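You operate a simulated robot arm through the tools that you are given. There is no shell and no other tool.

Carry out the task below with a simulated robot arm. There is one attempt and no reset: what you move stays moved.

Task
Rake the hair out of the gold hairbrush on the heat mat.
Fine: use the pink rake pad and put it back; lay the clean brush on the black tray. Set down upright: pink rake pad. What is to be rubbed or washed off counts as gone when no trace of it is left.

The check looks at the end state, three seconds after you hand in, the way a careful person would. Anything else that was tipped, shoved, dropped, spilled or broken makes it a failure.

Robot
A 7-joint arm with a two-finger parallel gripper, fixed in place. Base frame: the origin is on the floor under the middle of its stand, x ahead of it, y to its left, z up; the work surface is at about z = 880. Readings come in mm, degrees, newtons and seconds.
It reaches about 1372 mm from its shoulder. Its first joint turns from -149.0 to 149.0 degrees. Payload 3.43 kg.
The tool frame sits at the grasp point between the pads (the TCP): z along the fingers, y along the line on which they close. The tips reach 30 mm beyond it. The gripper opens to 94 mm. The fingers are 28 mm wide and 10 mm thick; the gripper's body (50 by 96 mm) begins 55 mm behind the TCP.
Orientation is told as [roll, pitch, yaw] about the base's x, y, z axes, in that order, counted from this pose: with the fingers straight down and closing along the base's y, the tool's x points along the base's -x, its y along +y and its z along -z.

Tools
- The arm moves only by the tool drive_tool. Its argument "deltas" is a list of rows, each an object (a shift or turn left out is 0, a gripper value left out holds the last) with "slide": the shift along the tool's x, y, z in mm, a list of three; "angular": the turn, a rotation vector about the tool's x, y, z in degrees, a list of three; "claw": the gripper command, from -1 (fully open) to 1 (shut), values between in proportion. In form: [{"slide": [x, y, z], "angular": [wx, wy, wz], "claw": claw}, ...]. A call has 1 to 20 rows; each row shifts and turns the commanded pose from where the row before left it, along the tool's axes as they then stand. A row lasts 0.2 s, in which the tool goes at most 50 mm and 8.6 degrees; a call with a longer step from one row to the next is refused whole, and so is a gripper value outside its range. A pose out of reach is approached as far as the arm can. The call stops where the force on the tool passes 40 N (or 10 N more than at its start, if that is more) or the arm is blocked; 0.2 s more then pass. The fingers move at their own pace (about 45 mm/s each) and stop on an object; they squeeze with about 21 N. The grip force told is the motor's: it shows also when the fingers shut on nothing. Time passes only in rows, and 0.2 s behind the last, so rows that do not move let the fingers close. It gives the time, the measured TCP pose, the force on the tool (base axes), the opening and the grip force at its end, in the units of the frame above (readings bear some noise), with the torque about the TCP (base axes, N m) and any sound that the robot's microphone picked up.
- Cameras (640 x 400 px; columns grow to the right, rows downward): "scene" is fixed at [400.2, -500.4, 1507.6]; the picture's right is [0.96, -0.29, 0.00], its down [-0.11, -0.34, -0.93] and it looks along [0.27, 0.89, -0.36] (base axes); focal length 339 px, centre (320, 200). "wrist" rides on the gripper at [76, 14, -102] in the tool frame; the picture's right is [-0.18, 0.98, 0.00], its down [-0.75, -0.14, -0.64] and it looks along [-0.63, -0.12, 0.77] (tool axes); focal length 243 px, centre (320, 200). There is no depth. A picture from a camera that has moved, and an enlarged one, comes with that camera's place and axes in the base frame and with its lens.
- get_image(camera): a new picture of that camera. No time passes.
- enlarge(camera, box): a new picture of the part [left, top, right, bottom] of that camera's present view, enlarged. No time passes.
- finish_job(): hands the job in; it is judged then, once.

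Nothing tells you positions but the pictures and the camera data. Unless the task says otherwise, let go and move clear before handing in.

The tools are called after "Request:" by a JSON object that holds its "fn" and its "kwargs". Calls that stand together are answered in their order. drive_tool: Moves the arm, as the interface text tells. Its arguments: {"type":"object","properties":{"deltas":{"type":"array"}},"required":["deltas"]} The other tools are called the same way: get_image (camera) takes a picture; enlarge (camera, box) takes an enlarged picture of a part of a camera's view; finish_job () hands the job in.

At the start:

```text
t: 0.0
tcp_pos: [591.4, 791.0, 1149.3]
ee_rot: [0.0, 0.1, 0.0]
force: [-0.2, -0.4, -0.4]
moment: [-0.01, -0.03, 0.0]
finger_gap: 94.0
grasp_force: 0.1
```

scene: 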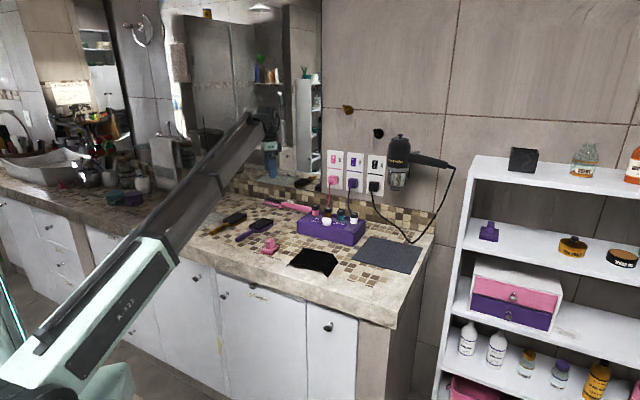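
wrist: 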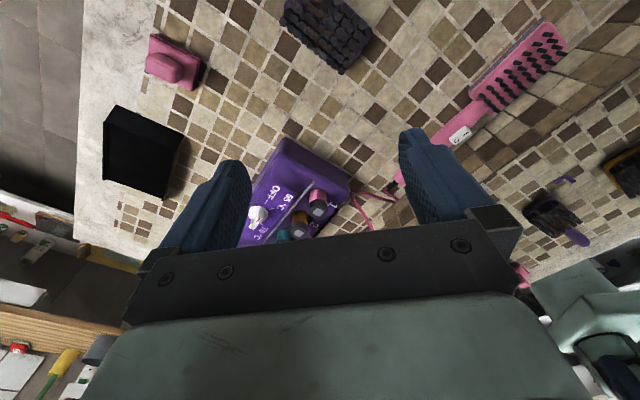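

I see a counter with brushes, a pink pad, a black tray, a purple box and a dark mat. I will enlarge the views to identify each item before moving.

Request:
{"fn": "enlarge", "kwargs": {"camera": "scene", "box": [190, 180, 310, 260]}}

Request:
{"fn": "enlarge", "kwargs": {"camera": "scene", "box": [280, 180, 440, 290]}}

Request:
{"fn": "enlarge", "kwargs": {"camera": "wrist", "box": [80, 0, 400, 200]}}

Request:
{"fn": "enlarge", "kwargs": {"camera": "wrist", "box": [380, 0, 640, 260]}}

```text
5.00 times, centred on (250, 220) of scene
camera zoom: at [400.2, -500.4, 1507.6], right [0.96, -0.29, 0.0], down [-0.11, -0.34, -0.93], along [0.27, 0.89, -0.36], focal length 1696 px, centre (670, 100)
```

zoom: 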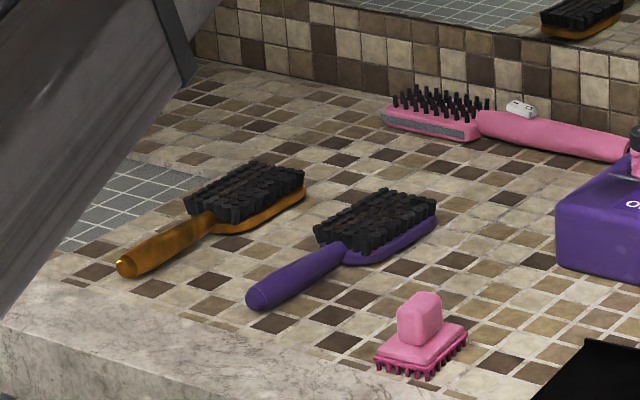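

```text
3.64 times, centred on (360, 235) of scene
camera zoom: at [400.2, -500.4, 1507.6], right [0.96, -0.29, 0.0], down [-0.11, -0.34, -0.93], along [0.27, 0.89, -0.36], focal length 1233 px, centre (174, 73)
```

zoom: 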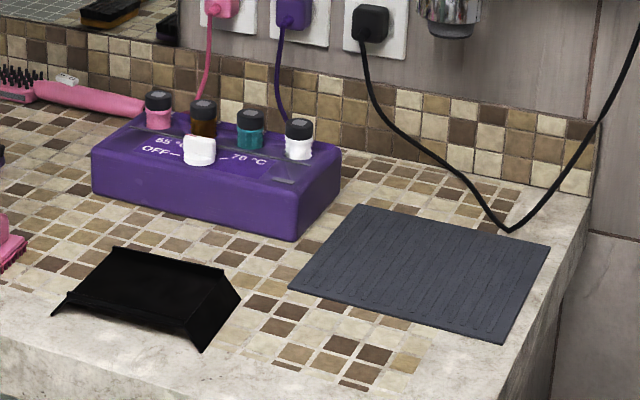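

```text
2.00 times, centred on (240, 100) of wrist
camera zoom: at [515.5, 805.4, 1250.6], right [0.18, 0.98, 0.0], down [0.75, -0.14, 0.64], along [0.63, -0.12, -0.77], focal length 485 px, centre (480, 400)
```

zoom: 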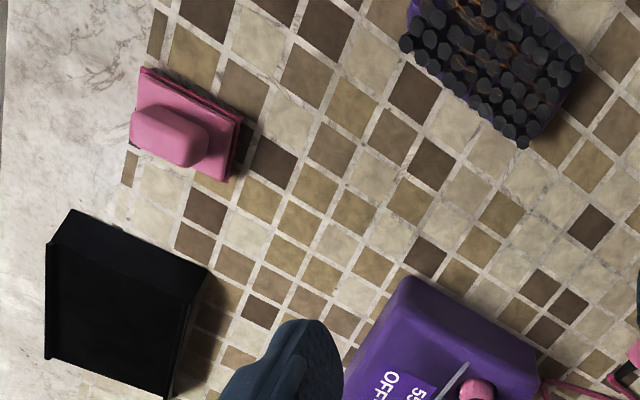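

```text
1.54 times, centred on (510, 130) of wrist
camera zoom: at [515.5, 805.4, 1250.6], right [0.18, 0.98, 0.0], down [0.75, -0.14, 0.64], along [0.63, -0.12, -0.77], focal length 373 px, centre (28, 308)
```

zoom: 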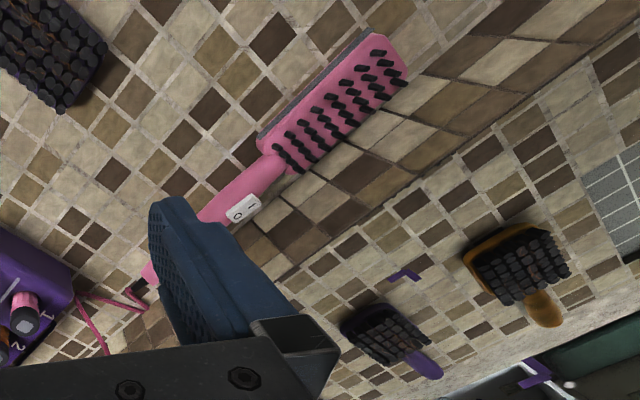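

The gold brush lies at the left end of the counter at about (333,797) to (485,915). The pink rake pad is near (541,602), the black tray near (674,485) and the heat mat near (954,462). I'll move the arm back over the gold brush, looking along its handle, to get a close view.

Request:
{"fn": "drive_tool", "kwargs": {"deltas": [{"slide": [43, 2, -6], "claw": -1}, {"slide": [43, 2, -6]}, {"slide": [43, 2, -6]}, {"slide": [43, 2, -6]}, {"slide": [43, 2, -6]}, {"slide": [43, 2, -6]}, {"slide": [43, 2, -6]}, {"slide": [43, 2, -6]}, {"angular": [0, 0, -7]}, {"angular": [0, 0, -7]}, {"angular": [0, 0, -7]}, {"angular": [0, 0, -7]}, {"angular": [0, 0, -7]}]}}

Request:
{"fn": "get_image", "kwargs": {"camera": "wrist"}}

Request:
{"fn": "get_image", "kwargs": {"camera": "scene"}}

```text
t: 2.8
tcp_pos: [247.4, 805.7, 1196.2]
ee_rot: [0.2, -0.3, 35.2]
force: [-0.1, 0.4, -0.4]
moment: [0.02, -0.03, -0.03]
finger_gap: 93.7
grasp_force: 0.1
```

```text
taken
camera wrist: at [176.7, 774.5, 1297.3], right [-0.42, 0.91, 0.0], down [0.7, 0.32, 0.64], along [0.58, 0.27, -0.76], focal length 243 px, centre (320, 200)
```

wrist: 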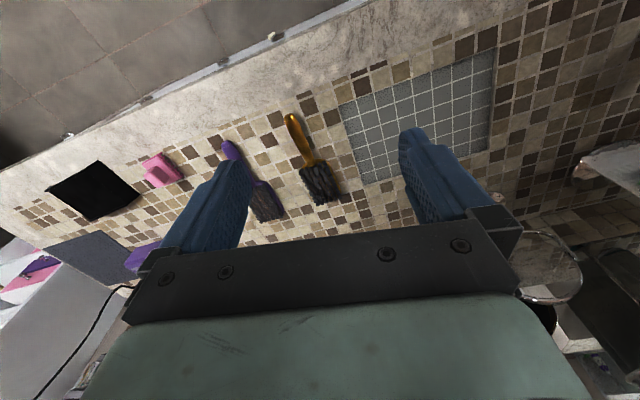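

```text
taken
```

scene: 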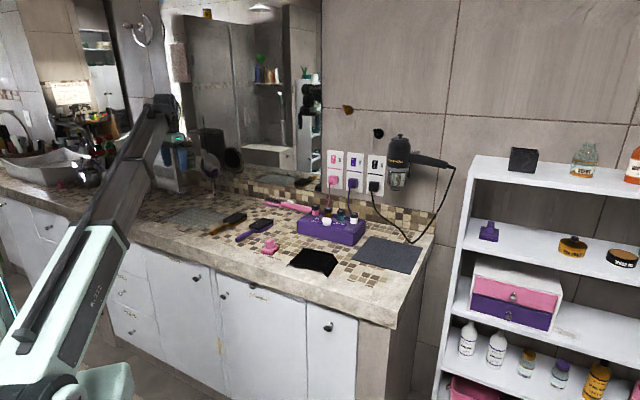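

The grey-blue patch beside the gold brush needs identifying, along with the details of the brush. I'll zoom in on these in both views.

Request:
{"fn": "enlarge", "kwargs": {"camera": "wrist", "box": [260, 40, 500, 210]}}

Request:
{"fn": "enlarge", "kwargs": {"camera": "scene", "box": [140, 190, 290, 260]}}

Request:
{"fn": "enlarge", "kwargs": {"camera": "wrist", "box": [30, 120, 260, 290]}}

Request:
{"fn": "enlarge", "kwargs": {"camera": "scene", "box": [280, 220, 430, 300]}}

```text
2.35 times, centred on (380, 125) of wrist
camera zoom: at [176.7, 774.5, 1297.3], right [-0.42, 0.91, 0.0], down [0.7, 0.32, 0.64], along [0.58, 0.27, -0.76], focal length 571 px, centre (179, 376)
```

zoom: 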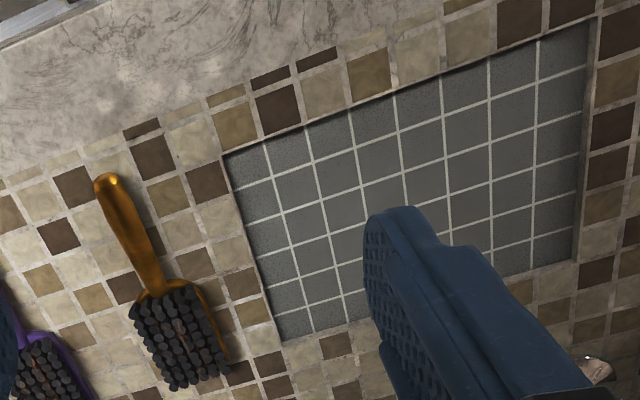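

```text
4.27 times, centred on (215, 225) of scene
camera zoom: at [400.2, -500.4, 1507.6], right [0.96, -0.29, 0.0], down [-0.11, -0.34, -0.93], along [0.27, 0.89, -0.36], focal length 1447 px, centre (768, 93)
```

zoom: 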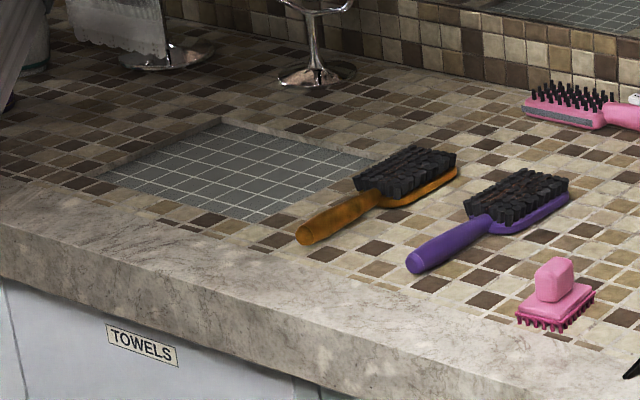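

```text
2.35 times, centred on (145, 205) of wrist
camera zoom: at [176.7, 774.5, 1297.3], right [-0.42, 0.91, 0.0], down [0.7, 0.32, 0.64], along [0.58, 0.27, -0.76], focal length 571 px, centre (732, 188)
```

zoom: 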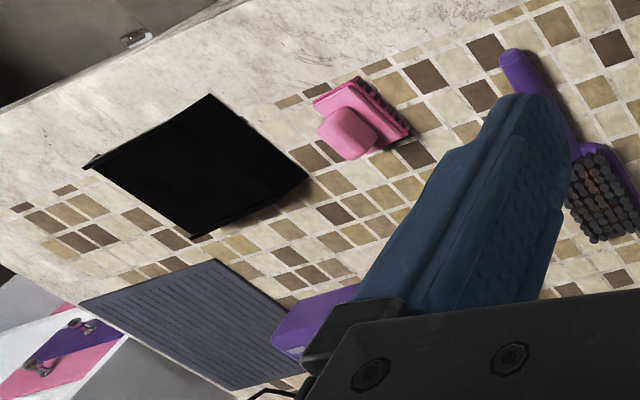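

```text
4.27 times, centred on (355, 260) of scene
camera zoom: at [400.2, -500.4, 1507.6], right [0.96, -0.29, 0.0], down [-0.11, -0.34, -0.93], along [0.27, 0.89, -0.36], focal length 1447 px, centre (171, -56)
```

zoom: 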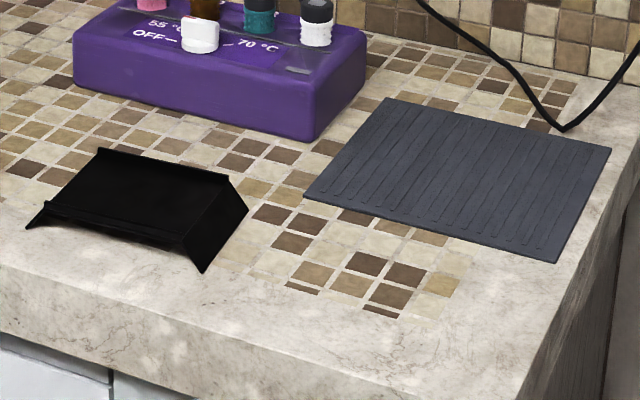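

The gold brush's handle end is near (338,796), with the head near (438,895), so it points about 45° across the counter. I'll align with it and come down to a hover above the handle for a closer look.

Request:
{"fn": "drive_tool", "kwargs": {"deltas": [{"angular": [0, 0, -4.9]}, {"angular": [0, 0, -4.9]}, {"slide": [-27, -15, 29]}, {"slide": [-27, -15, 29]}, {"slide": [-27, -15, 29]}, {"slide": [-27, -15, 29]}, {"slide": [-26, -15, 30]}]}}

Request:
{"fn": "get_image", "kwargs": {"camera": "wrist"}}

Request:
{"fn": "get_image", "kwargs": {"camera": "scene"}}

```text
t: 4.4
tcp_pos: [395.7, 846.7, 1048.8]
ee_rot: [0.0, 0.0, 44.9]
force: [0.0, 0.3, -1.1]
moment: [0.05, -0.01, 0.0]
finger_gap: 94.0
grasp_force: 0.1
```

```text
taken
camera wrist: at [330.9, 802.9, 1151.0], right [-0.56, 0.83, 0.0], down [0.63, 0.43, 0.64], along [0.53, 0.36, -0.77], focal length 243 px, centre (320, 200)
```

wrist: 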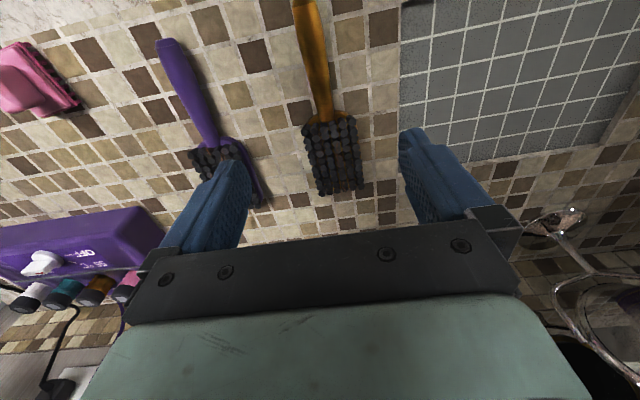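

```text
taken
```

scene: 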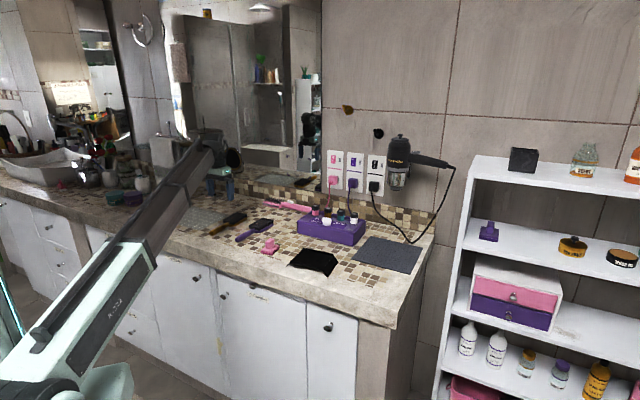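

The handle axis lines up with the gripper, with the neck near (410,863). I'll descend over the handle near its neck and close.

Request:
{"fn": "drive_tool", "kwargs": {"deltas": [{"slide": [0, 2, 30]}, {"slide": [0, 0, 30]}, {"slide": [0, 0, 30]}, {"slide": [0, 0, 20]}, {"slide": [0, 0, 15]}, {"slide": [0, 0, 8]}]}}

Request:
{"fn": "get_image", "kwargs": {"camera": "wrist"}}

Request:
{"fn": "enlarge", "kwargs": {"camera": "scene", "box": [160, 160, 290, 250]}}

```text
t: 5.8
tcp_pos: [394.9, 848.9, 916.5]
ee_rot: [-0.1, 0.0, 44.8]
force: [-0.4, 0.1, -0.5]
moment: [-0.04, -0.01, 0.0]
finger_gap: 93.9
grasp_force: 0.0
```

```text
taken
camera wrist: at [330.1, 806.0, 1018.7], right [-0.56, 0.83, 0.0], down [0.63, 0.43, 0.64], along [0.53, 0.36, -0.77], focal length 243 px, centre (320, 200)
```

wrist: 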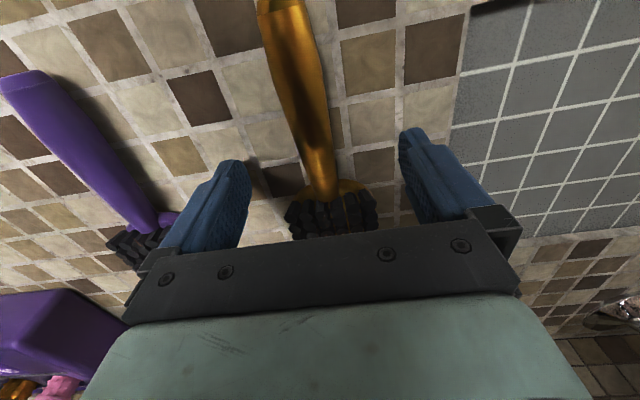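

```text
4.44 times, centred on (225, 205) of scene
camera zoom: at [400.2, -500.4, 1507.6], right [0.96, -0.29, 0.0], down [-0.11, -0.34, -0.93], along [0.27, 0.89, -0.36], focal length 1507 px, centre (742, 178)
```

zoom: 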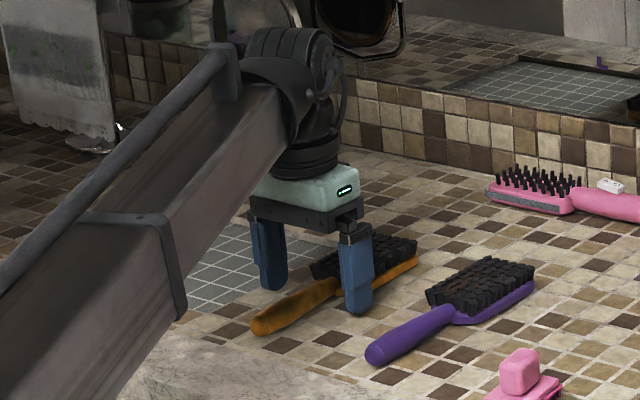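

The handle is centred between the fingers but the head's shoulder is close, so I'll back off 8 mm along the handle and close.

Request:
{"fn": "drive_tool", "kwargs": {"deltas": [{"slide": [8, 0, 0]}, {"slide": [0, 0, 2]}, {"claw": 0.0}, {"claw": 1}, {"claw": 1}, {"claw": 1}, {"claw": 1}, {"claw": 1}, {"claw": 1}]}}

Request:
{"fn": "get_image", "kwargs": {"camera": "wrist"}}

```text
t: 7.8
tcp_pos: [388.9, 843.1, 915.9]
ee_rot: [-0.1, -0.1, 44.8]
force: [-0.2, -0.6, 0.2]
moment: [0.02, -0.01, -0.01]
finger_gap: 25.1
grasp_force: 20.1
```

```text
taken
camera wrist: at [324.0, 800.0, 1017.3], right [-0.56, 0.83, 0.0], down [0.63, 0.43, 0.64], along [0.53, 0.36, -0.77], focal length 243 px, centre (320, 200)
```

wrist: 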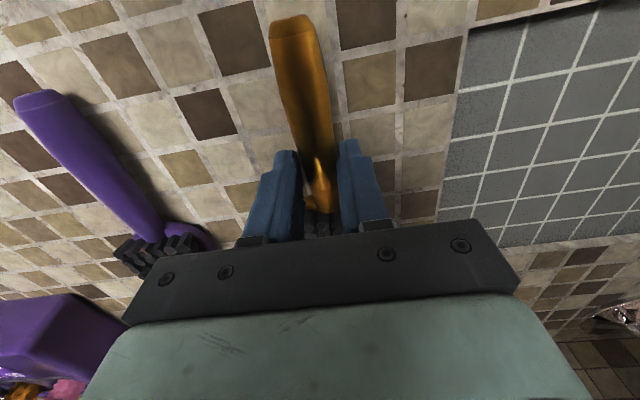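

The handle is gripped at a 25 mm opening. I'll lift gently and check that the brush stays level.

Request:
{"fn": "drive_tool", "kwargs": {"deltas": [{"slide": [0, 0, -6]}, {"slide": [0, 0, -14]}, {"slide": [0, 0, -20]}, {"slide": [0, 0, -20]}, {"slide": [0, 0, 0]}]}}

Request:
{"fn": "get_image", "kwargs": {"camera": "wrist"}}

Request:
{"fn": "enlarge", "kwargs": {"camera": "scene", "box": [160, 160, 290, 250]}}

```text
t: 9.0
tcp_pos: [388.7, 843.8, 975.3]
ee_rot: [0.0, 0.1, 44.8]
force: [0.2, 0.1, -1.0]
moment: [0.0, 0.04, -0.02]
finger_gap: 24.9
grasp_force: 21.2
```

```text
taken
camera wrist: at [324.9, 800.0, 1077.4], right [-0.56, 0.83, 0.0], down [0.63, 0.43, 0.64], along [0.53, 0.36, -0.77], focal length 243 px, centre (320, 200)
```

wrist: 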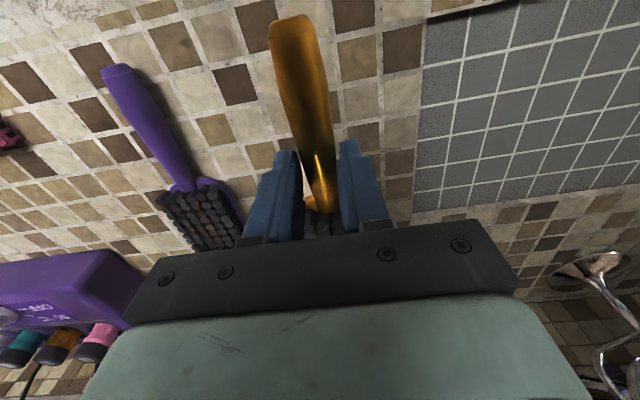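

```text
4.44 times, centred on (225, 205) of scene
camera zoom: at [400.2, -500.4, 1507.6], right [0.96, -0.29, 0.0], down [-0.11, -0.34, -0.93], along [0.27, 0.89, -0.36], focal length 1507 px, centre (742, 178)
```

zoom: 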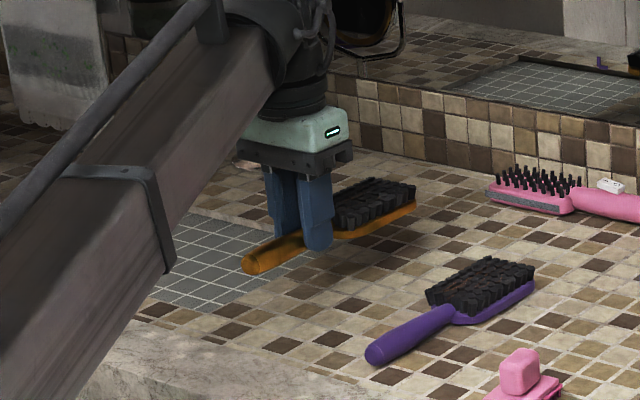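

The brush hangs level in the grip. I'll raise it to clear the purple box and carry it over to the heat mat.

Request:
{"fn": "drive_tool", "kwargs": {"deltas": [{"slide": [0, 0, -20]}, {"slide": [0, 0, -30]}, {"slide": [0, 0, -35]}, {"slide": [0, 0, -35]}, {"slide": [0, 0, -30]}, {"slide": [-3, -15, 0]}, {"slide": [-5, -30, 0]}, {"slide": [-6, -40, 0]}, {"slide": [-6, -40, 0]}, {"slide": [-6, -40, 0]}, {"slide": [-6, -40, 0]}, {"slide": [-6, -40, 0]}, {"slide": [-6, -40, 0]}, {"slide": [-6, -40, 0]}, {"slide": [-6, -40, 0]}, {"slide": [-6, -40, 0]}, {"slide": [-6, -40, 0]}, {"slide": [-6, -40, 0]}, {"slide": [-6, -40, 0]}, {"slide": [-6, -40, 0]}]}}

Request:
{"fn": "get_image", "kwargs": {"camera": "wrist"}}

Request:
{"fn": "get_image", "kwargs": {"camera": "scene"}}

```text
t: 13.2
tcp_pos: [848.1, 505.9, 1124.4]
ee_rot: [0.1, 0.0, 44.9]
force: [-0.6, -0.4, -0.9]
moment: [-0.02, 0.02, -0.02]
finger_gap: 24.8
grasp_force: 21.1
```

```text
taken
camera wrist: at [785.2, 462.1, 1227.5], right [-0.56, 0.83, 0.0], down [0.63, 0.43, 0.64], along [0.53, 0.36, -0.77], focal length 243 px, centre (320, 200)
```

wrist: 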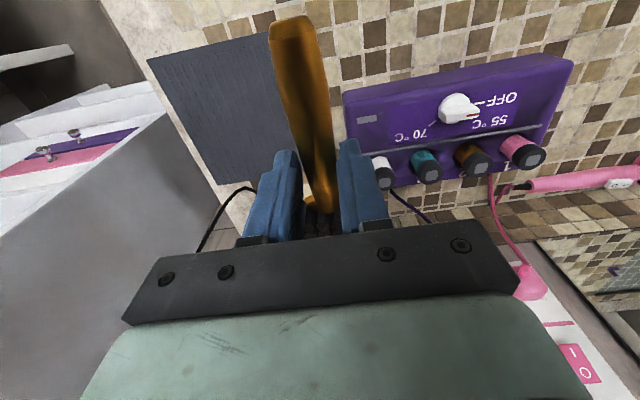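

```text
taken
```

scene: 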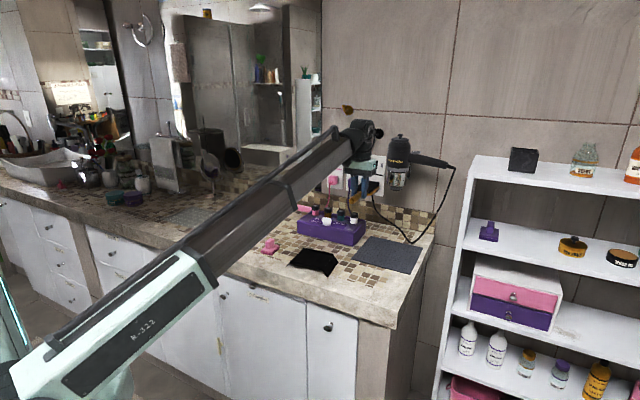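

The mat is confirmed at roughly centre (954,462), and the hair dryer hangs on the wall behind it. I'll check how far the dryer protrudes before choosing where on the mat to work.

Request:
{"fn": "enlarge", "kwargs": {"camera": "scene", "box": [320, 110, 480, 210]}}

Request:
{"fn": "enlarge", "kwargs": {"camera": "wrist", "box": [120, 0, 340, 240]}}

```text
4.00 times, centred on (400, 160) of scene
camera zoom: at [400.2, -500.4, 1507.6], right [0.96, -0.29, 0.0], down [-0.11, -0.34, -0.93], along [0.27, 0.89, -0.36], focal length 1356 px, centre (0, 360)
```

zoom: 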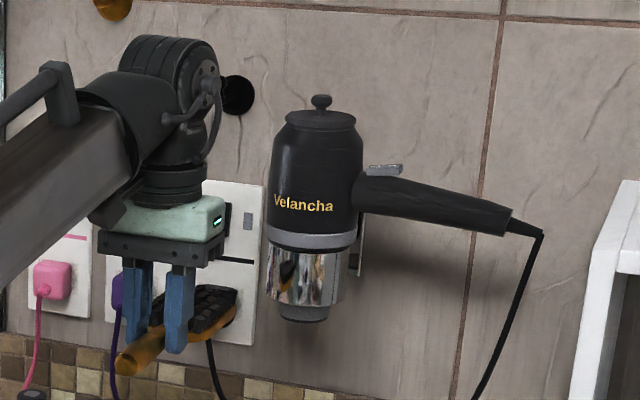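

```text
1.67 times, centred on (230, 120) of wrist
camera zoom: at [785.2, 462.1, 1227.5], right [-0.56, 0.83, 0.0], down [0.63, 0.43, 0.64], along [0.53, 0.36, -0.77], focal length 404 px, centre (470, 333)
```

zoom: 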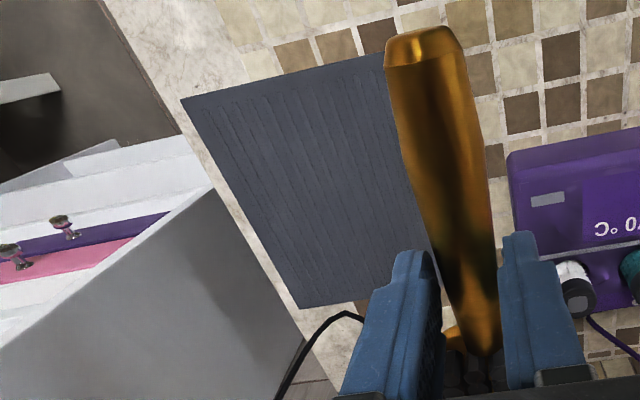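

The dryer hangs above the back of the mat, at about s≥1130 measured straight out from the robot. I'll work on the front half instead, turning the brush to lie parallel to the counter edge with its head to the right.

Request:
{"fn": "drive_tool", "kwargs": {"deltas": [{"angular": [0, 0, 8]}, {"angular": [0, 0, 8]}, {"angular": [0, 0, 8]}, {"angular": [0, 0, 8]}, {"angular": [0, 0, 8]}, {"angular": [0, 0, 8]}, {"angular": [0, 0, 8]}, {"angular": [0, 0, 8]}, {"angular": [0, 0, 8]}, {"angular": [0, 0, 8]}, {"angular": [0, 0, 8]}, {"angular": [0, 0, 2]}, {"slide": [-20, 0, 0]}, {"slide": [-25, 0, 0]}, {"slide": [-25, 0, 0]}, {"slide": [-15, 0, 0]}, {"slide": [0, 0, 25]}, {"slide": [0, 0, 25]}, {"slide": [0, 0, 25]}, {"slide": [0, 0, 20]}]}}

Request:
{"fn": "get_image", "kwargs": {"camera": "wrist"}}

Request:
{"fn": "get_image", "kwargs": {"camera": "scene"}}

```text
t: 17.4
tcp_pos: [907.7, 442.8, 1030.1]
ee_rot: [-0.1, 0.0, -45.1]
force: [0.4, -0.2, -1.1]
moment: [0.01, -0.01, 0.01]
finger_gap: 24.9
grasp_force: 20.7
```

```text
taken
camera wrist: at [864.3, 507.5, 1131.7], right [0.83, 0.56, 0.0], down [0.43, -0.63, 0.64], along [0.36, -0.53, -0.77], focal length 243 px, centre (320, 200)
```

wrist: 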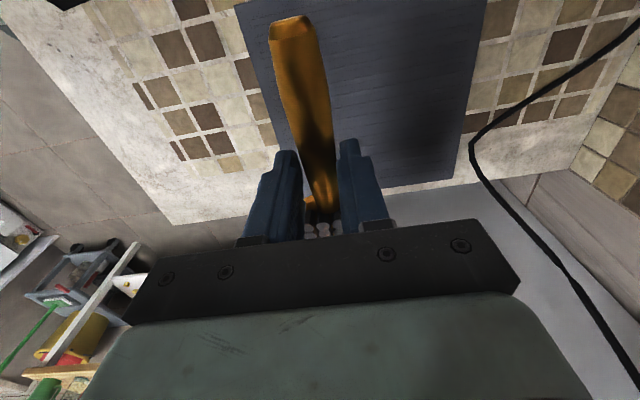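

```text
taken
```

scene: 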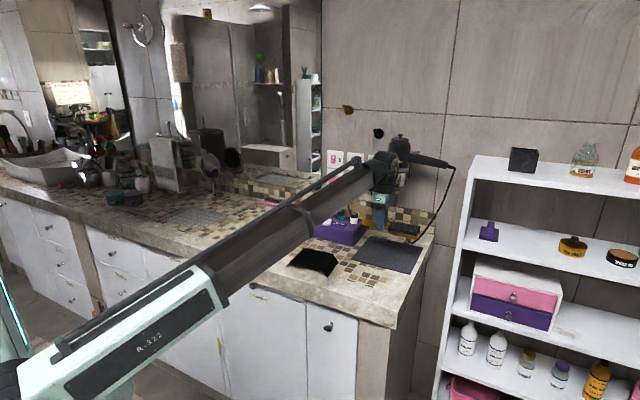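

The brush is over the front half of the mat at TCP (908,443). I'll lower it until it touches the mat.

Request:
{"fn": "drive_tool", "kwargs": {"deltas": [{"slide": [0, 0, 25]}, {"slide": [0, 0, 25]}, {"slide": [0, 0, 25]}, {"slide": [0, 0, 15]}, {"slide": [0, 0, 8]}, {"slide": [0, 0, 4]}, {"slide": [0, 0, 2]}, {"slide": [0, 0, 2]}, {"slide": [0, 0, 0]}]}}

Request:
{"fn": "get_image", "kwargs": {"camera": "wrist"}}

Request:
{"fn": "enlarge", "kwargs": {"camera": "scene", "box": [330, 180, 450, 280]}}

```text
t: 19.4
tcp_pos: [909.0, 443.1, 922.8]
ee_rot: [0.1, -0.1, -45.2]
force: [0.7, 0.9, -0.1]
moment: [0.03, 0.05, 0.04]
finger_gap: 25.2
grasp_force: 20.6
```

```text
taken
camera wrist: at [864.7, 508.0, 1026.5], right [0.83, 0.56, 0.0], down [0.43, -0.63, 0.64], along [0.36, -0.53, -0.77], focal length 243 px, centre (320, 200)
```

wrist: 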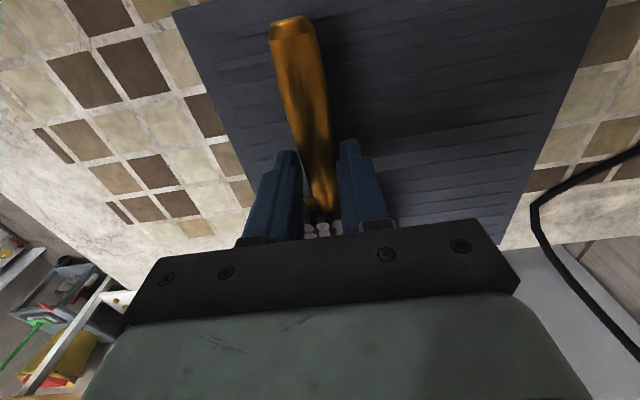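

```text
4.00 times, centred on (390, 230) of scene
camera zoom: at [400.2, -500.4, 1507.6], right [0.96, -0.29, 0.0], down [-0.11, -0.34, -0.93], along [0.27, 0.89, -0.36], focal length 1356 px, centre (40, 80)
```

zoom: 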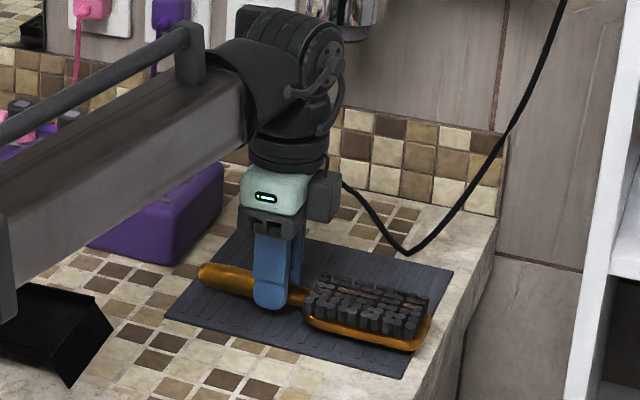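

The brush hovers just above the mat. I'll lower it in 1 mm steps until contact shows in the force.

Request:
{"fn": "drive_tool", "kwargs": {"deltas": [{"slide": [0, 0, 1]}, {"slide": [0, 0, 1]}, {"slide": [0, 0, 1]}, {"slide": [0, 0, 0]}]}}

```text
t: 20.4
tcp_pos: [907.8, 442.8, 922.3]
ee_rot: [0.0, 0.0, -45.3]
force: [-0.6, -0.9, 0.1]
moment: [0.0, 0.0, 0.04]
finger_gap: 24.9
grasp_force: 21.0
```

Request:
{"fn": "drive_tool", "kwargs": {"deltas": [{"slide": [0, 0, 1]}, {"slide": [0, 0, 0]}, {"slide": [0, 0, 1]}, {"slide": [0, 0, 0]}]}}

```text
t: 21.4
tcp_pos: [907.9, 444.4, 920.2]
ee_rot: [0.0, -0.1, -45.2]
force: [-0.4, 0.9, 1.4]
moment: [-0.14, -0.18, 0.05]
finger_gap: 25.1
grasp_force: 21.1
```

Contact registers at z≈920. I'll open the gripper, rise clear and look at the brush.

Request:
{"fn": "drive_tool", "kwargs": {"deltas": [{"claw": 0.2}, {"claw": 0}, {"claw": -0.3}, {"claw": -0.6}, {"claw": -0.6}, {"slide": [0, 0, -15]}, {"slide": [0, 0, -30]}, {"slide": [0, 0, -40]}, {"slide": [0, 0, -40]}, {"slide": [0, 0, -40]}, {"slide": [0, 0, -30]}]}}

Request:
{"fn": "get_image", "kwargs": {"camera": "wrist"}}

Request:
{"fn": "enlarge", "kwargs": {"camera": "scene", "box": [330, 200, 450, 280]}}

```text
t: 23.8
tcp_pos: [907.5, 443.2, 1113.8]
ee_rot: [0.0, 0.0, -45.1]
force: [0.2, 0.2, 0.0]
moment: [-0.02, 0.01, 0.0]
finger_gap: 75.3
grasp_force: 0.0
```

```text
taken
camera wrist: at [863.6, 508.4, 1216.8], right [0.83, 0.56, 0.0], down [0.43, -0.63, 0.64], along [0.36, -0.53, -0.77], focal length 243 px, centre (320, 200)
```

wrist: 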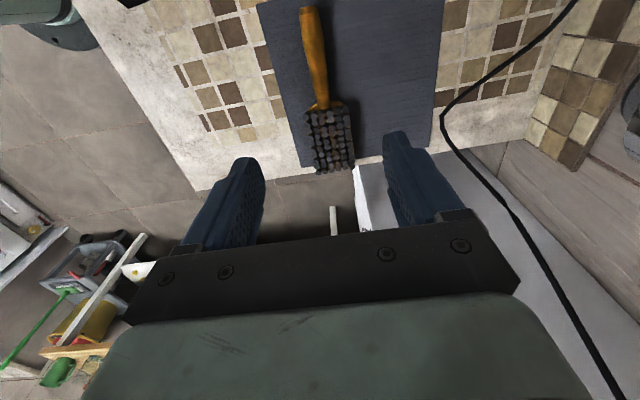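

```text
5.00 times, centred on (390, 240) of scene
camera zoom: at [400.2, -500.4, 1507.6], right [0.96, -0.29, 0.0], down [-0.11, -0.34, -0.93], along [0.27, 0.89, -0.36], focal length 1696 px, centre (-30, 0)
```

zoom: 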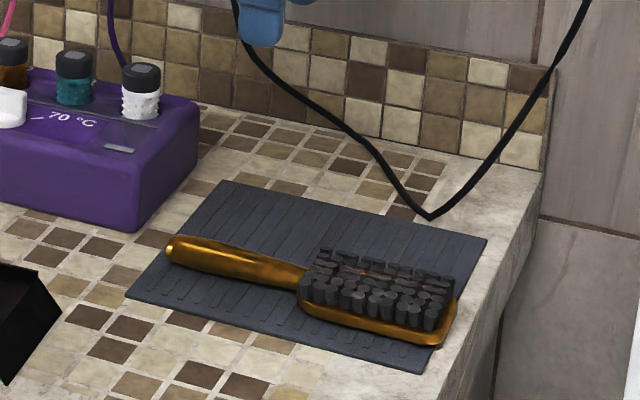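

The brush lies on the mat, fully within it. Next I'll zoom in on the hair in the head for reference.

Request:
{"fn": "enlarge", "kwargs": {"camera": "wrist", "box": [270, 80, 390, 190]}}

Request:
{"fn": "enlarge", "kwargs": {"camera": "scene", "box": [380, 235, 430, 275]}}

Request:
{"fn": "enlarge", "kwargs": {"camera": "scene", "box": [250, 230, 350, 290]}}

```text
3.64 times, centred on (330, 135) of wrist
camera zoom: at [863.6, 508.4, 1216.8], right [0.83, 0.56, 0.0], down [0.43, -0.63, 0.64], along [0.36, -0.53, -0.77], focal length 882 px, centre (284, 436)
```

zoom: 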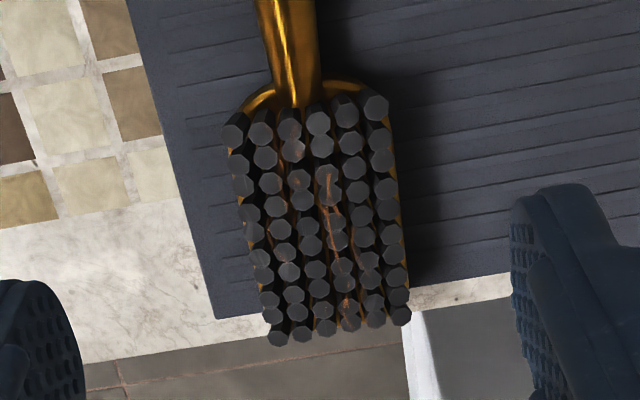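

```text
10.00 times, centred on (405, 255) of scene
camera zoom: at [400.2, -500.4, 1507.6], right [0.96, -0.29, 0.0], down [-0.11, -0.34, -0.93], along [0.27, 0.89, -0.36], focal length 3391 px, centre (-530, -350)
```

zoom: 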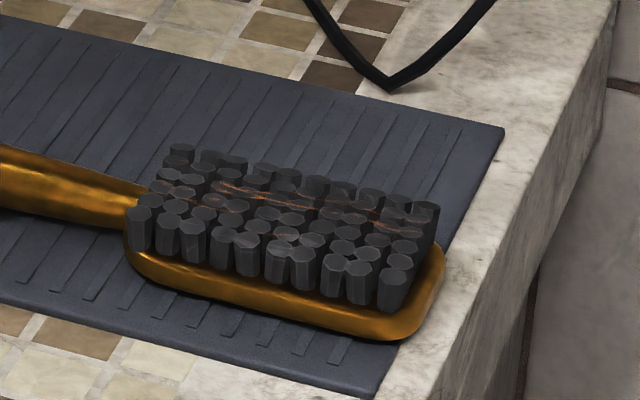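

```text
6.40 times, centred on (300, 260) of scene
camera zoom: at [400.2, -500.4, 1507.6], right [0.96, -0.29, 0.0], down [-0.11, -0.34, -0.93], along [0.27, 0.89, -0.36], focal length 2170 px, centre (448, -184)
```

zoom: 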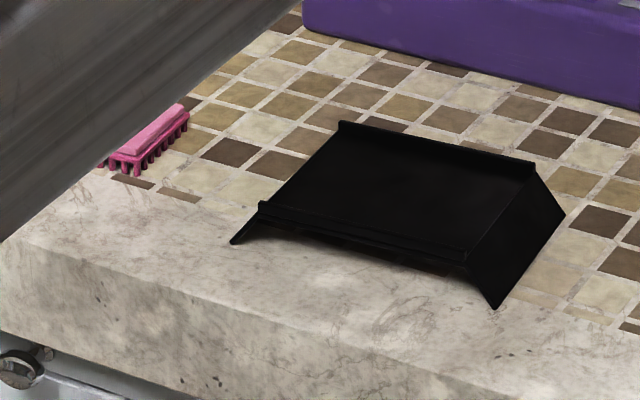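

The hair is reddish strands lying along the middle of the bristles. The pink pad is near (546,604) with its long side about 50° in the base frame. I'll go over it, turned to match.

Request:
{"fn": "drive_tool", "kwargs": {"deltas": [{"angular": [0, 0, -8.5]}, {"angular": [0, 0, -8.5]}, {"angular": [0, 0, -8.5]}, {"angular": [0, 0, -8.5]}, {"angular": [0, 0, -8.5]}, {"angular": [0, 0, -8.5]}, {"angular": [0, 0, -8.5]}, {"angular": [0, 0, -8.5]}, {"angular": [0, 0, -8.5]}, {"angular": [0, 0, -8.5]}, {"angular": [0, 0, -8.5]}, {"angular": [0, 0, -1.5], "claw": -1}]}}

Request:
{"fn": "drive_tool", "kwargs": {"deltas": [{"slide": [10, 38, 0]}, {"slide": [11, 38, 0]}, {"slide": [11, 38, 0]}, {"slide": [11, 38, 0]}, {"slide": [11, 38, 0]}, {"slide": [11, 38, 0]}, {"slide": [11, 38, 6]}, {"slide": [11, 38, 6]}, {"slide": [11, 38, 10]}, {"slide": [11, 38, 11]}]}}

Request:
{"fn": "get_image", "kwargs": {"camera": "wrist"}}

Request:
{"fn": "get_image", "kwargs": {"camera": "scene"}}

```text
t: 26.4
tcp_pos: [908.0, 443.7, 1114.7]
ee_rot: [0.0, 0.0, 50.0]
force: [-0.6, -0.3, -0.6]
moment: [-0.02, 0.03, 0.03]
finger_gap: 94.2
grasp_force: 0.0
```

```text
t: 28.6
tcp_pos: [545.6, 606.4, 1082.6]
ee_rot: [0.1, 0.0, 49.8]
force: [0.4, -0.1, -0.5]
moment: [0.0, -0.02, 0.0]
finger_gap: 93.8
grasp_force: 0.0
```

```text
taken
camera wrist: at [485.8, 558.7, 1183.6], right [-0.63, 0.77, 0.0], down [0.59, 0.48, 0.64], along [0.5, 0.41, -0.77], focal length 243 px, centre (320, 200)
```

wrist: 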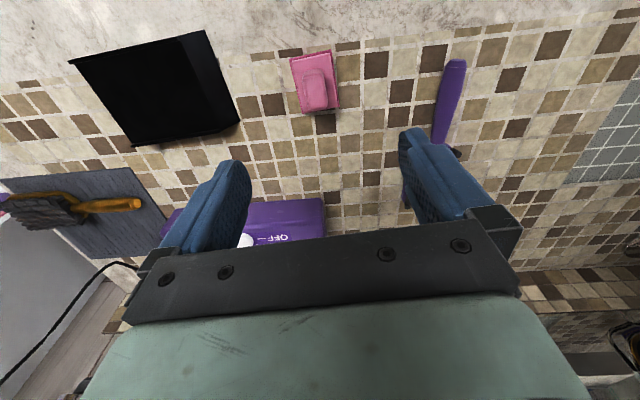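

```text
taken
```

scene: 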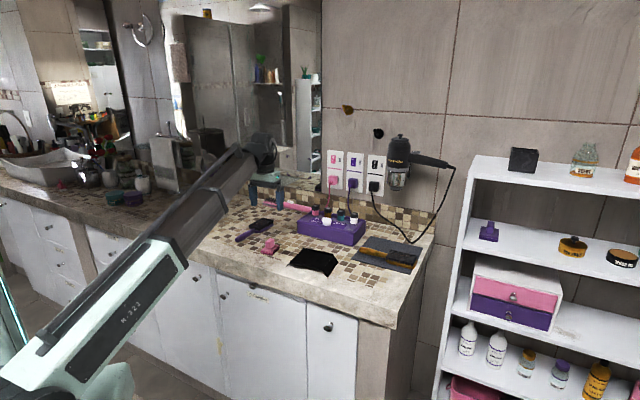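

Request:
{"fn": "enlarge", "kwargs": {"camera": "wrist", "box": [260, 30, 380, 130]}}

Request:
{"fn": "enlarge", "kwargs": {"camera": "scene", "box": [240, 225, 300, 265]}}

Request:
{"fn": "enlarge", "kwargs": {"camera": "wrist", "box": [50, 20, 260, 160]}}

```text
4.00 times, centred on (320, 80) of wrist
camera zoom: at [485.8, 558.7, 1183.6], right [-0.63, 0.77, 0.0], down [0.59, 0.48, 0.64], along [0.5, 0.41, -0.77], focal length 970 px, centre (320, 680)
```

zoom: 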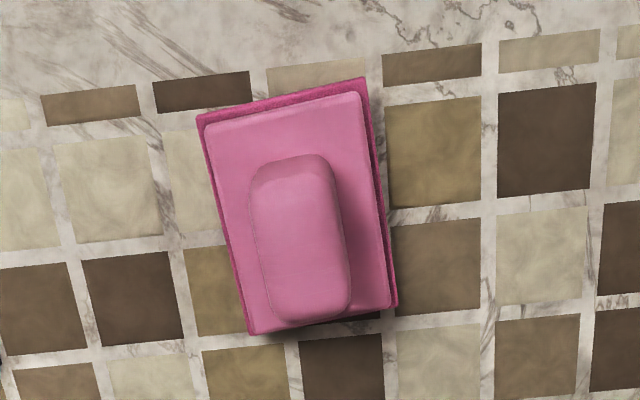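

```text
10.00 times, centred on (270, 245) of scene
camera zoom: at [400.2, -500.4, 1507.6], right [0.96, -0.29, 0.0], down [-0.11, -0.34, -0.93], along [0.27, 0.89, -0.36], focal length 3391 px, centre (820, -250)
```

zoom: 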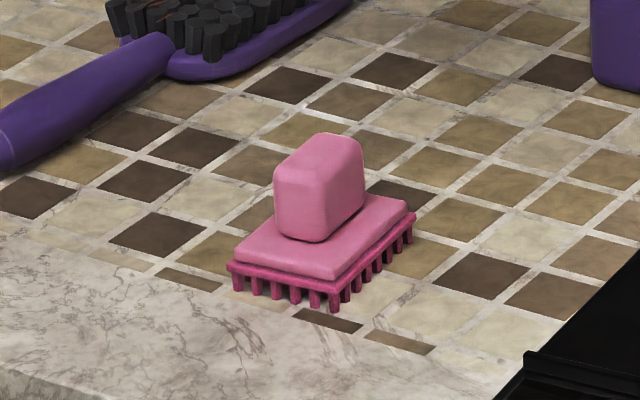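

```text
2.86 times, centred on (155, 90) of wrist
camera zoom: at [485.8, 558.7, 1183.6], right [-0.63, 0.77, 0.0], down [0.59, 0.48, 0.64], along [0.5, 0.41, -0.77], focal length 693 px, centre (791, 514)
```

zoom: 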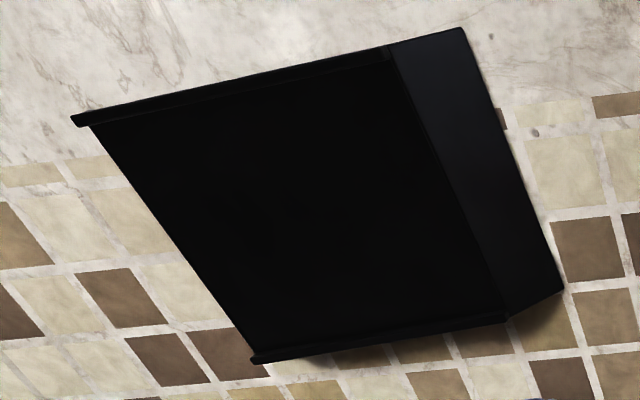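

The pad's centre is at about (548,602), turned 50°, with its knob spanning roughly z 899–927. I'll narrow the fingers, descend over the knob and stop with the tips just above the plate.

Request:
{"fn": "drive_tool", "kwargs": {"deltas": [{"slide": [1.5, -4.4, 20], "claw": -0.1}, {"slide": [0, 0, 30]}, {"slide": [0, 0, 30]}, {"slide": [0, 0, 25]}, {"slide": [0, 0, 20]}, {"slide": [0, 0, 10]}, {"slide": [0, 0, 0]}]}}

Request:
{"fn": "get_image", "kwargs": {"camera": "wrist"}}

Request:
{"fn": "enlarge", "kwargs": {"camera": "scene", "box": [230, 205, 320, 265]}}

```text
t: 30.2
tcp_pos: [548.4, 604.2, 946.4]
ee_rot: [-0.1, 0.0, 49.8]
force: [0.3, -0.3, 0.4]
moment: [0.02, 0.0, 0.05]
finger_gap: 51.6
grasp_force: 0.0
```

```text
taken
camera wrist: at [488.5, 553.9, 1048.4], right [-0.63, 0.77, 0.0], down [0.59, 0.48, 0.64], along [0.5, 0.41, -0.77], focal length 243 px, centre (320, 200)
```

wrist: 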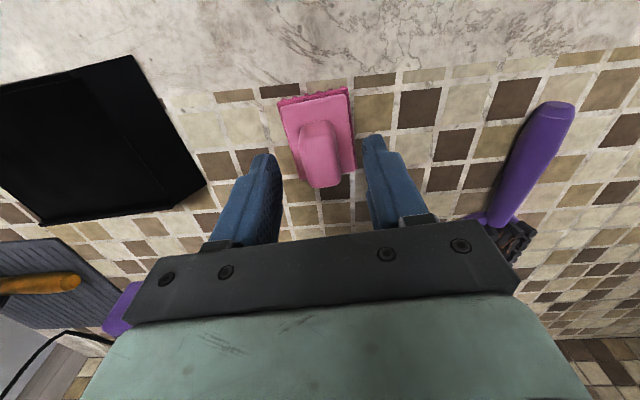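

```text
6.67 times, centred on (275, 235) of scene
camera zoom: at [400.2, -500.4, 1507.6], right [0.96, -0.29, 0.0], down [-0.11, -0.34, -0.93], along [0.27, 0.89, -0.36], focal length 2261 px, centre (620, -33)
```

zoom: 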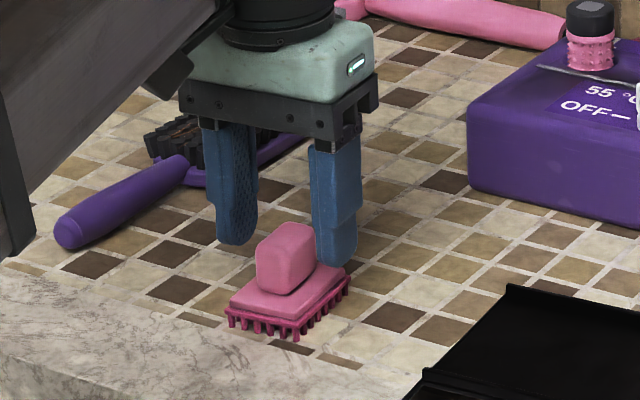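

The knob is centred between the fingers. I'll go down the last 14 mm and close.

Request:
{"fn": "drive_tool", "kwargs": {"deltas": [{"slide": [0, 0, 8]}, {"slide": [0, 0, 5]}, {"slide": [0, 0, 0]}, {"claw": 0.3}, {"claw": 1}, {"claw": 1}, {"claw": 1}, {"claw": 1}, {"claw": 1}]}}

Request:
{"fn": "get_image", "kwargs": {"camera": "wrist"}}

Request:
{"fn": "enlarge", "kwargs": {"camera": "scene", "box": [230, 205, 320, 265]}}

```text
t: 32.2
tcp_pos: [549.5, 601.4, 934.5]
ee_rot: [0.0, 0.1, 49.8]
force: [0.4, 0.1, 0.0]
moment: [-0.01, 0.0, 0.01]
finger_gap: 21.0
grasp_force: 21.2
```

```text
taken
camera wrist: at [488.9, 553.0, 1036.1], right [-0.63, 0.77, 0.0], down [0.59, 0.48, 0.64], along [0.5, 0.41, -0.77], focal length 243 px, centre (320, 200)
```

wrist: 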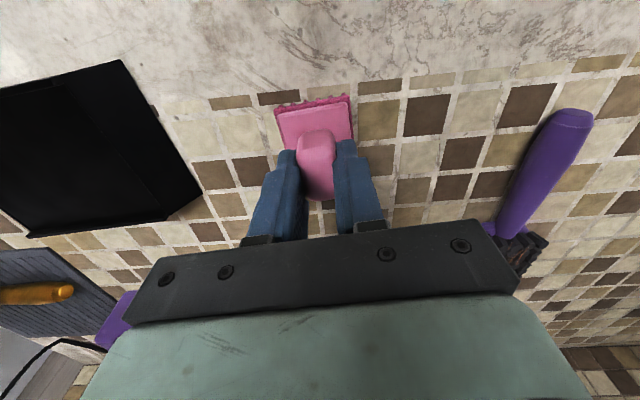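

```text
6.67 times, centred on (275, 235) of scene
camera zoom: at [400.2, -500.4, 1507.6], right [0.96, -0.29, 0.0], down [-0.11, -0.34, -0.93], along [0.27, 0.89, -0.36], focal length 2261 px, centre (620, -33)
```

zoom: 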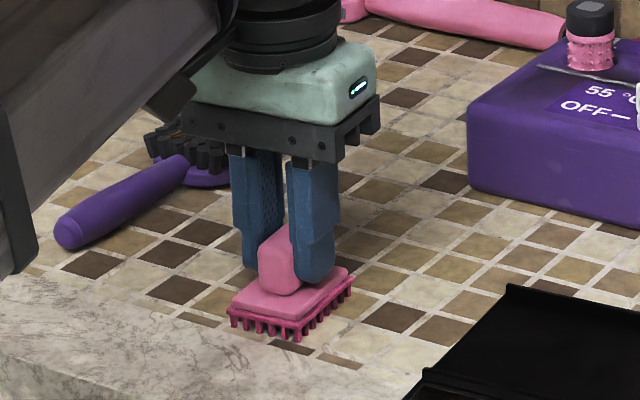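

The knob is gripped at 21 mm, and I've noted the pad's home pose as TCP (548.8,601.4,933.5), yaw 49.8. I'll lift it and carry it over the brush head, whose bristle field spans about (915–1010, 339–436).

Request:
{"fn": "drive_tool", "kwargs": {"deltas": [{"slide": [0, 0, -5]}, {"slide": [0, 0, -20]}, {"slide": [0, 0, -40]}, {"slide": [0, 0, -45]}, {"angular": [0, 0, 4.8]}, {"slide": [-6, -22, 0]}, {"slide": [-12, -40, 0]}, {"slide": [-12, -40, 0]}, {"slide": [-12, -40, 0]}, {"slide": [-12, -40, 0]}, {"slide": [-12, -40, 0]}, {"slide": [-12, -40, 0]}, {"slide": [-12, -40, 0]}, {"slide": [-12, -40, 0]}, {"slide": [-12, -40, 0]}, {"slide": [-12, -40, 0]}, {"slide": [-12, -30, 0]}, {"slide": [-3, -10, 0]}, {"slide": [0, 0, 0]}]}}

Request:
{"fn": "get_image", "kwargs": {"camera": "wrist"}}

Request:
{"fn": "enlarge", "kwargs": {"camera": "scene", "box": [330, 180, 450, 280]}}

```text
t: 36.2
tcp_pos: [978.1, 372.7, 1042.9]
ee_rot: [0.1, 0.0, 45.1]
force: [-0.1, 0.3, -1.0]
moment: [-0.01, -0.03, 0.01]
finger_gap: 21.1
grasp_force: 20.5
```

```text
taken
camera wrist: at [913.9, 330.3, 1145.6], right [-0.57, 0.82, 0.0], down [0.63, 0.43, 0.64], along [0.53, 0.36, -0.77], focal length 243 px, centre (320, 200)
```

wrist: 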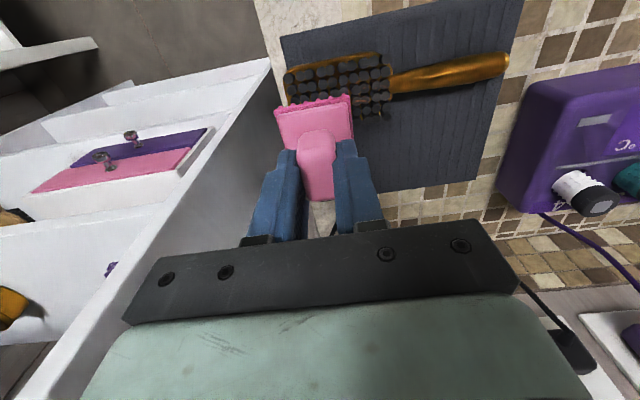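

```text
4.00 times, centred on (390, 230) of scene
camera zoom: at [400.2, -500.4, 1507.6], right [0.96, -0.29, 0.0], down [-0.11, -0.34, -0.93], along [0.27, 0.89, -0.36], focal length 1356 px, centre (40, 80)
```

zoom: 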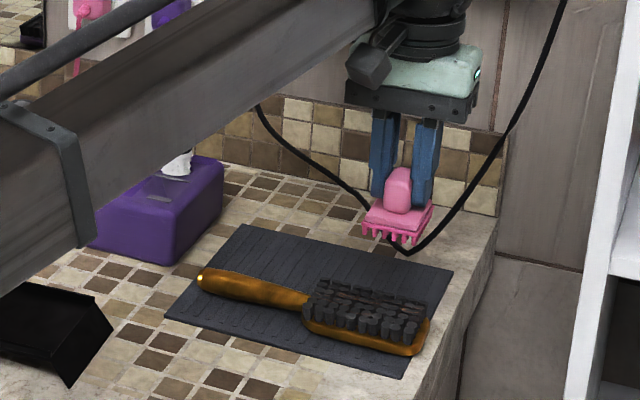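

The pad is over the far end of the head. I'll lower it to just above the bristle tips and check alignment.

Request:
{"fn": "drive_tool", "kwargs": {"deltas": [{"slide": [0, 0, 20]}, {"slide": [0, 0, 20]}, {"slide": [0, 0, 20]}, {"slide": [0, 0, 10]}, {"slide": [0, 0, 0]}]}}

Request:
{"fn": "get_image", "kwargs": {"camera": "wrist"}}

Request:
{"fn": "enlarge", "kwargs": {"camera": "scene", "box": [370, 220, 440, 280]}}

```text
t: 37.4
tcp_pos: [977.9, 375.0, 972.4]
ee_rot: [-0.1, 0.1, 45.0]
force: [-0.7, -0.5, -1.2]
moment: [-0.02, 0.03, 0.01]
finger_gap: 21.3
grasp_force: 20.7
```

```text
taken
camera wrist: at [913.5, 331.4, 1074.7], right [-0.57, 0.82, 0.0], down [0.63, 0.43, 0.64], along [0.53, 0.36, -0.77], focal length 243 px, centre (320, 200)
```

wrist: 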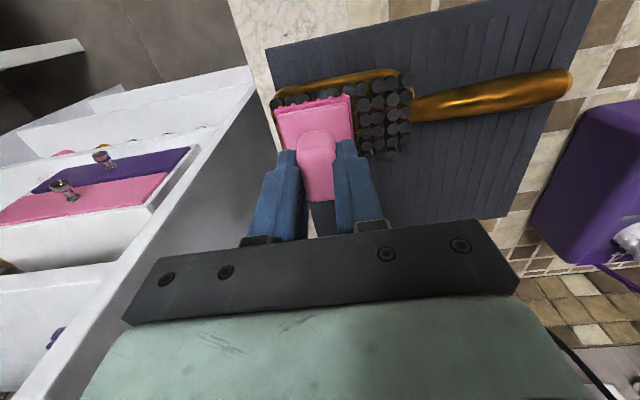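

```text
6.67 times, centred on (405, 250) of scene
camera zoom: at [400.2, -500.4, 1507.6], right [0.96, -0.29, 0.0], down [-0.11, -0.34, -0.93], along [0.27, 0.89, -0.36], focal length 2261 px, centre (-247, -133)
```

zoom: 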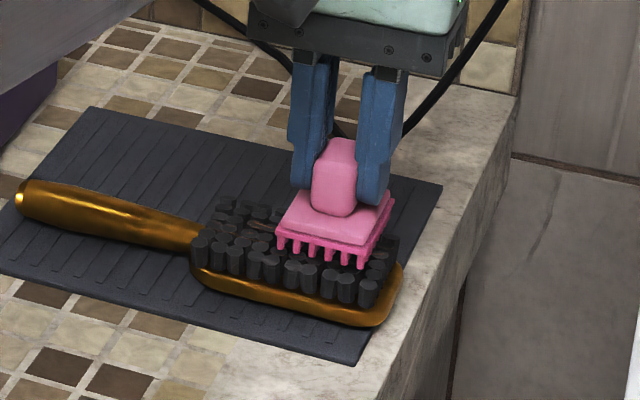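

Alignment looks right. Now I'll lower in small steps to find contact with the bristles.

Request:
{"fn": "drive_tool", "kwargs": {"deltas": [{"slide": [0, 0, 3]}, {"slide": [0, 0, 2]}, {"slide": [0, 0, 2]}, {"slide": [0, 0, 1]}, {"slide": [0, 0, 0]}]}}

```text
t: 38.6
tcp_pos: [976.6, 373.3, 965.0]
ee_rot: [0.0, 0.0, 45.1]
force: [-0.5, -0.4, -1.1]
moment: [0.01, 0.04, 0.0]
finger_gap: 21.3
grasp_force: 21.0
```

Request:
{"fn": "drive_tool", "kwargs": {"deltas": [{"slide": [0, 0, 1]}, {"slide": [0, 0, 1]}, {"slide": [0, 0, 1]}, {"slide": [0, 0, 1]}, {"slide": [0, 0, 0]}]}}

```text
t: 39.8
tcp_pos: [977.0, 375.5, 963.4]
ee_rot: [-0.1, -0.2, 45.0]
force: [5.5, 1.1, 31.7]
moment: [0.02, -0.12, -0.05]
finger_gap: 21.3
grasp_force: 20.8
```

Contact is at TCP z≈963.5 and the arm is stiff, giving 32 N. I'll ease off to a light press and make a first short stroke toward the handle.

Request:
{"fn": "drive_tool", "kwargs": {"deltas": [{"slide": [0, 0, -1.8]}, {"slide": [0, 0, 0]}]}}

Request:
{"fn": "drive_tool", "kwargs": {"deltas": [{"slide": [0, 4, 0]}, {"slide": [0, 6, 0]}, {"slide": [0, 8, 0]}, {"slide": [0, 8, 0]}]}}

Request:
{"fn": "get_image", "kwargs": {"camera": "wrist"}}

Request:
{"fn": "enlarge", "kwargs": {"camera": "scene", "box": [370, 220, 440, 280]}}

```text
t: 40.4
tcp_pos: [976.4, 374.7, 963.1]
ee_rot: [0.0, 0.0, 45.0]
force: [4.8, -1.3, 24.0]
moment: [0.02, -0.22, -0.03]
finger_gap: 21.7
grasp_force: 21.0
```

```text
t: 41.4
tcp_pos: [957.7, 392.9, 964.3]
ee_rot: [-0.1, -0.1, 45.1]
force: [2.2, -3.3, 10.1]
moment: [-0.07, -0.1, 0.02]
finger_gap: 21.0
grasp_force: 20.6
```

```text
taken
camera wrist: at [893.7, 348.3, 1065.6], right [-0.57, 0.82, 0.0], down [0.63, 0.43, 0.64], along [0.53, 0.36, -0.77], focal length 243 px, centre (320, 200)
```

wrist: 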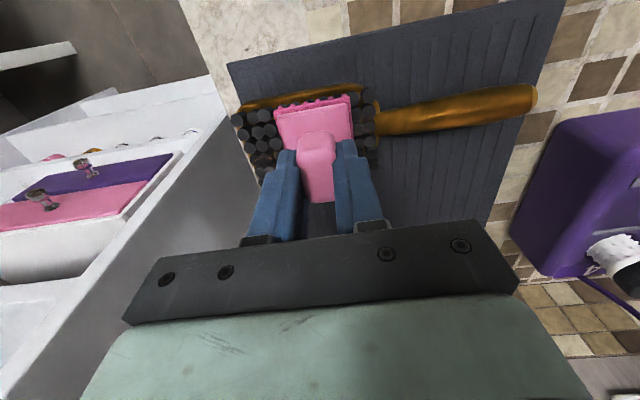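

```text
6.67 times, centred on (405, 250) of scene
camera zoom: at [400.2, -500.4, 1507.6], right [0.96, -0.29, 0.0], down [-0.11, -0.34, -0.93], along [0.27, 0.89, -0.36], focal length 2261 px, centre (-247, -133)
```

zoom: 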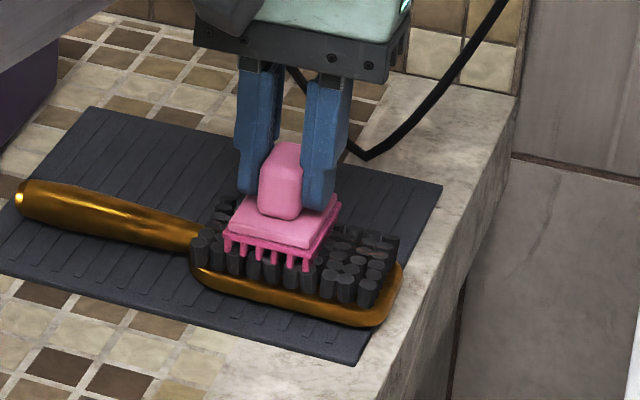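

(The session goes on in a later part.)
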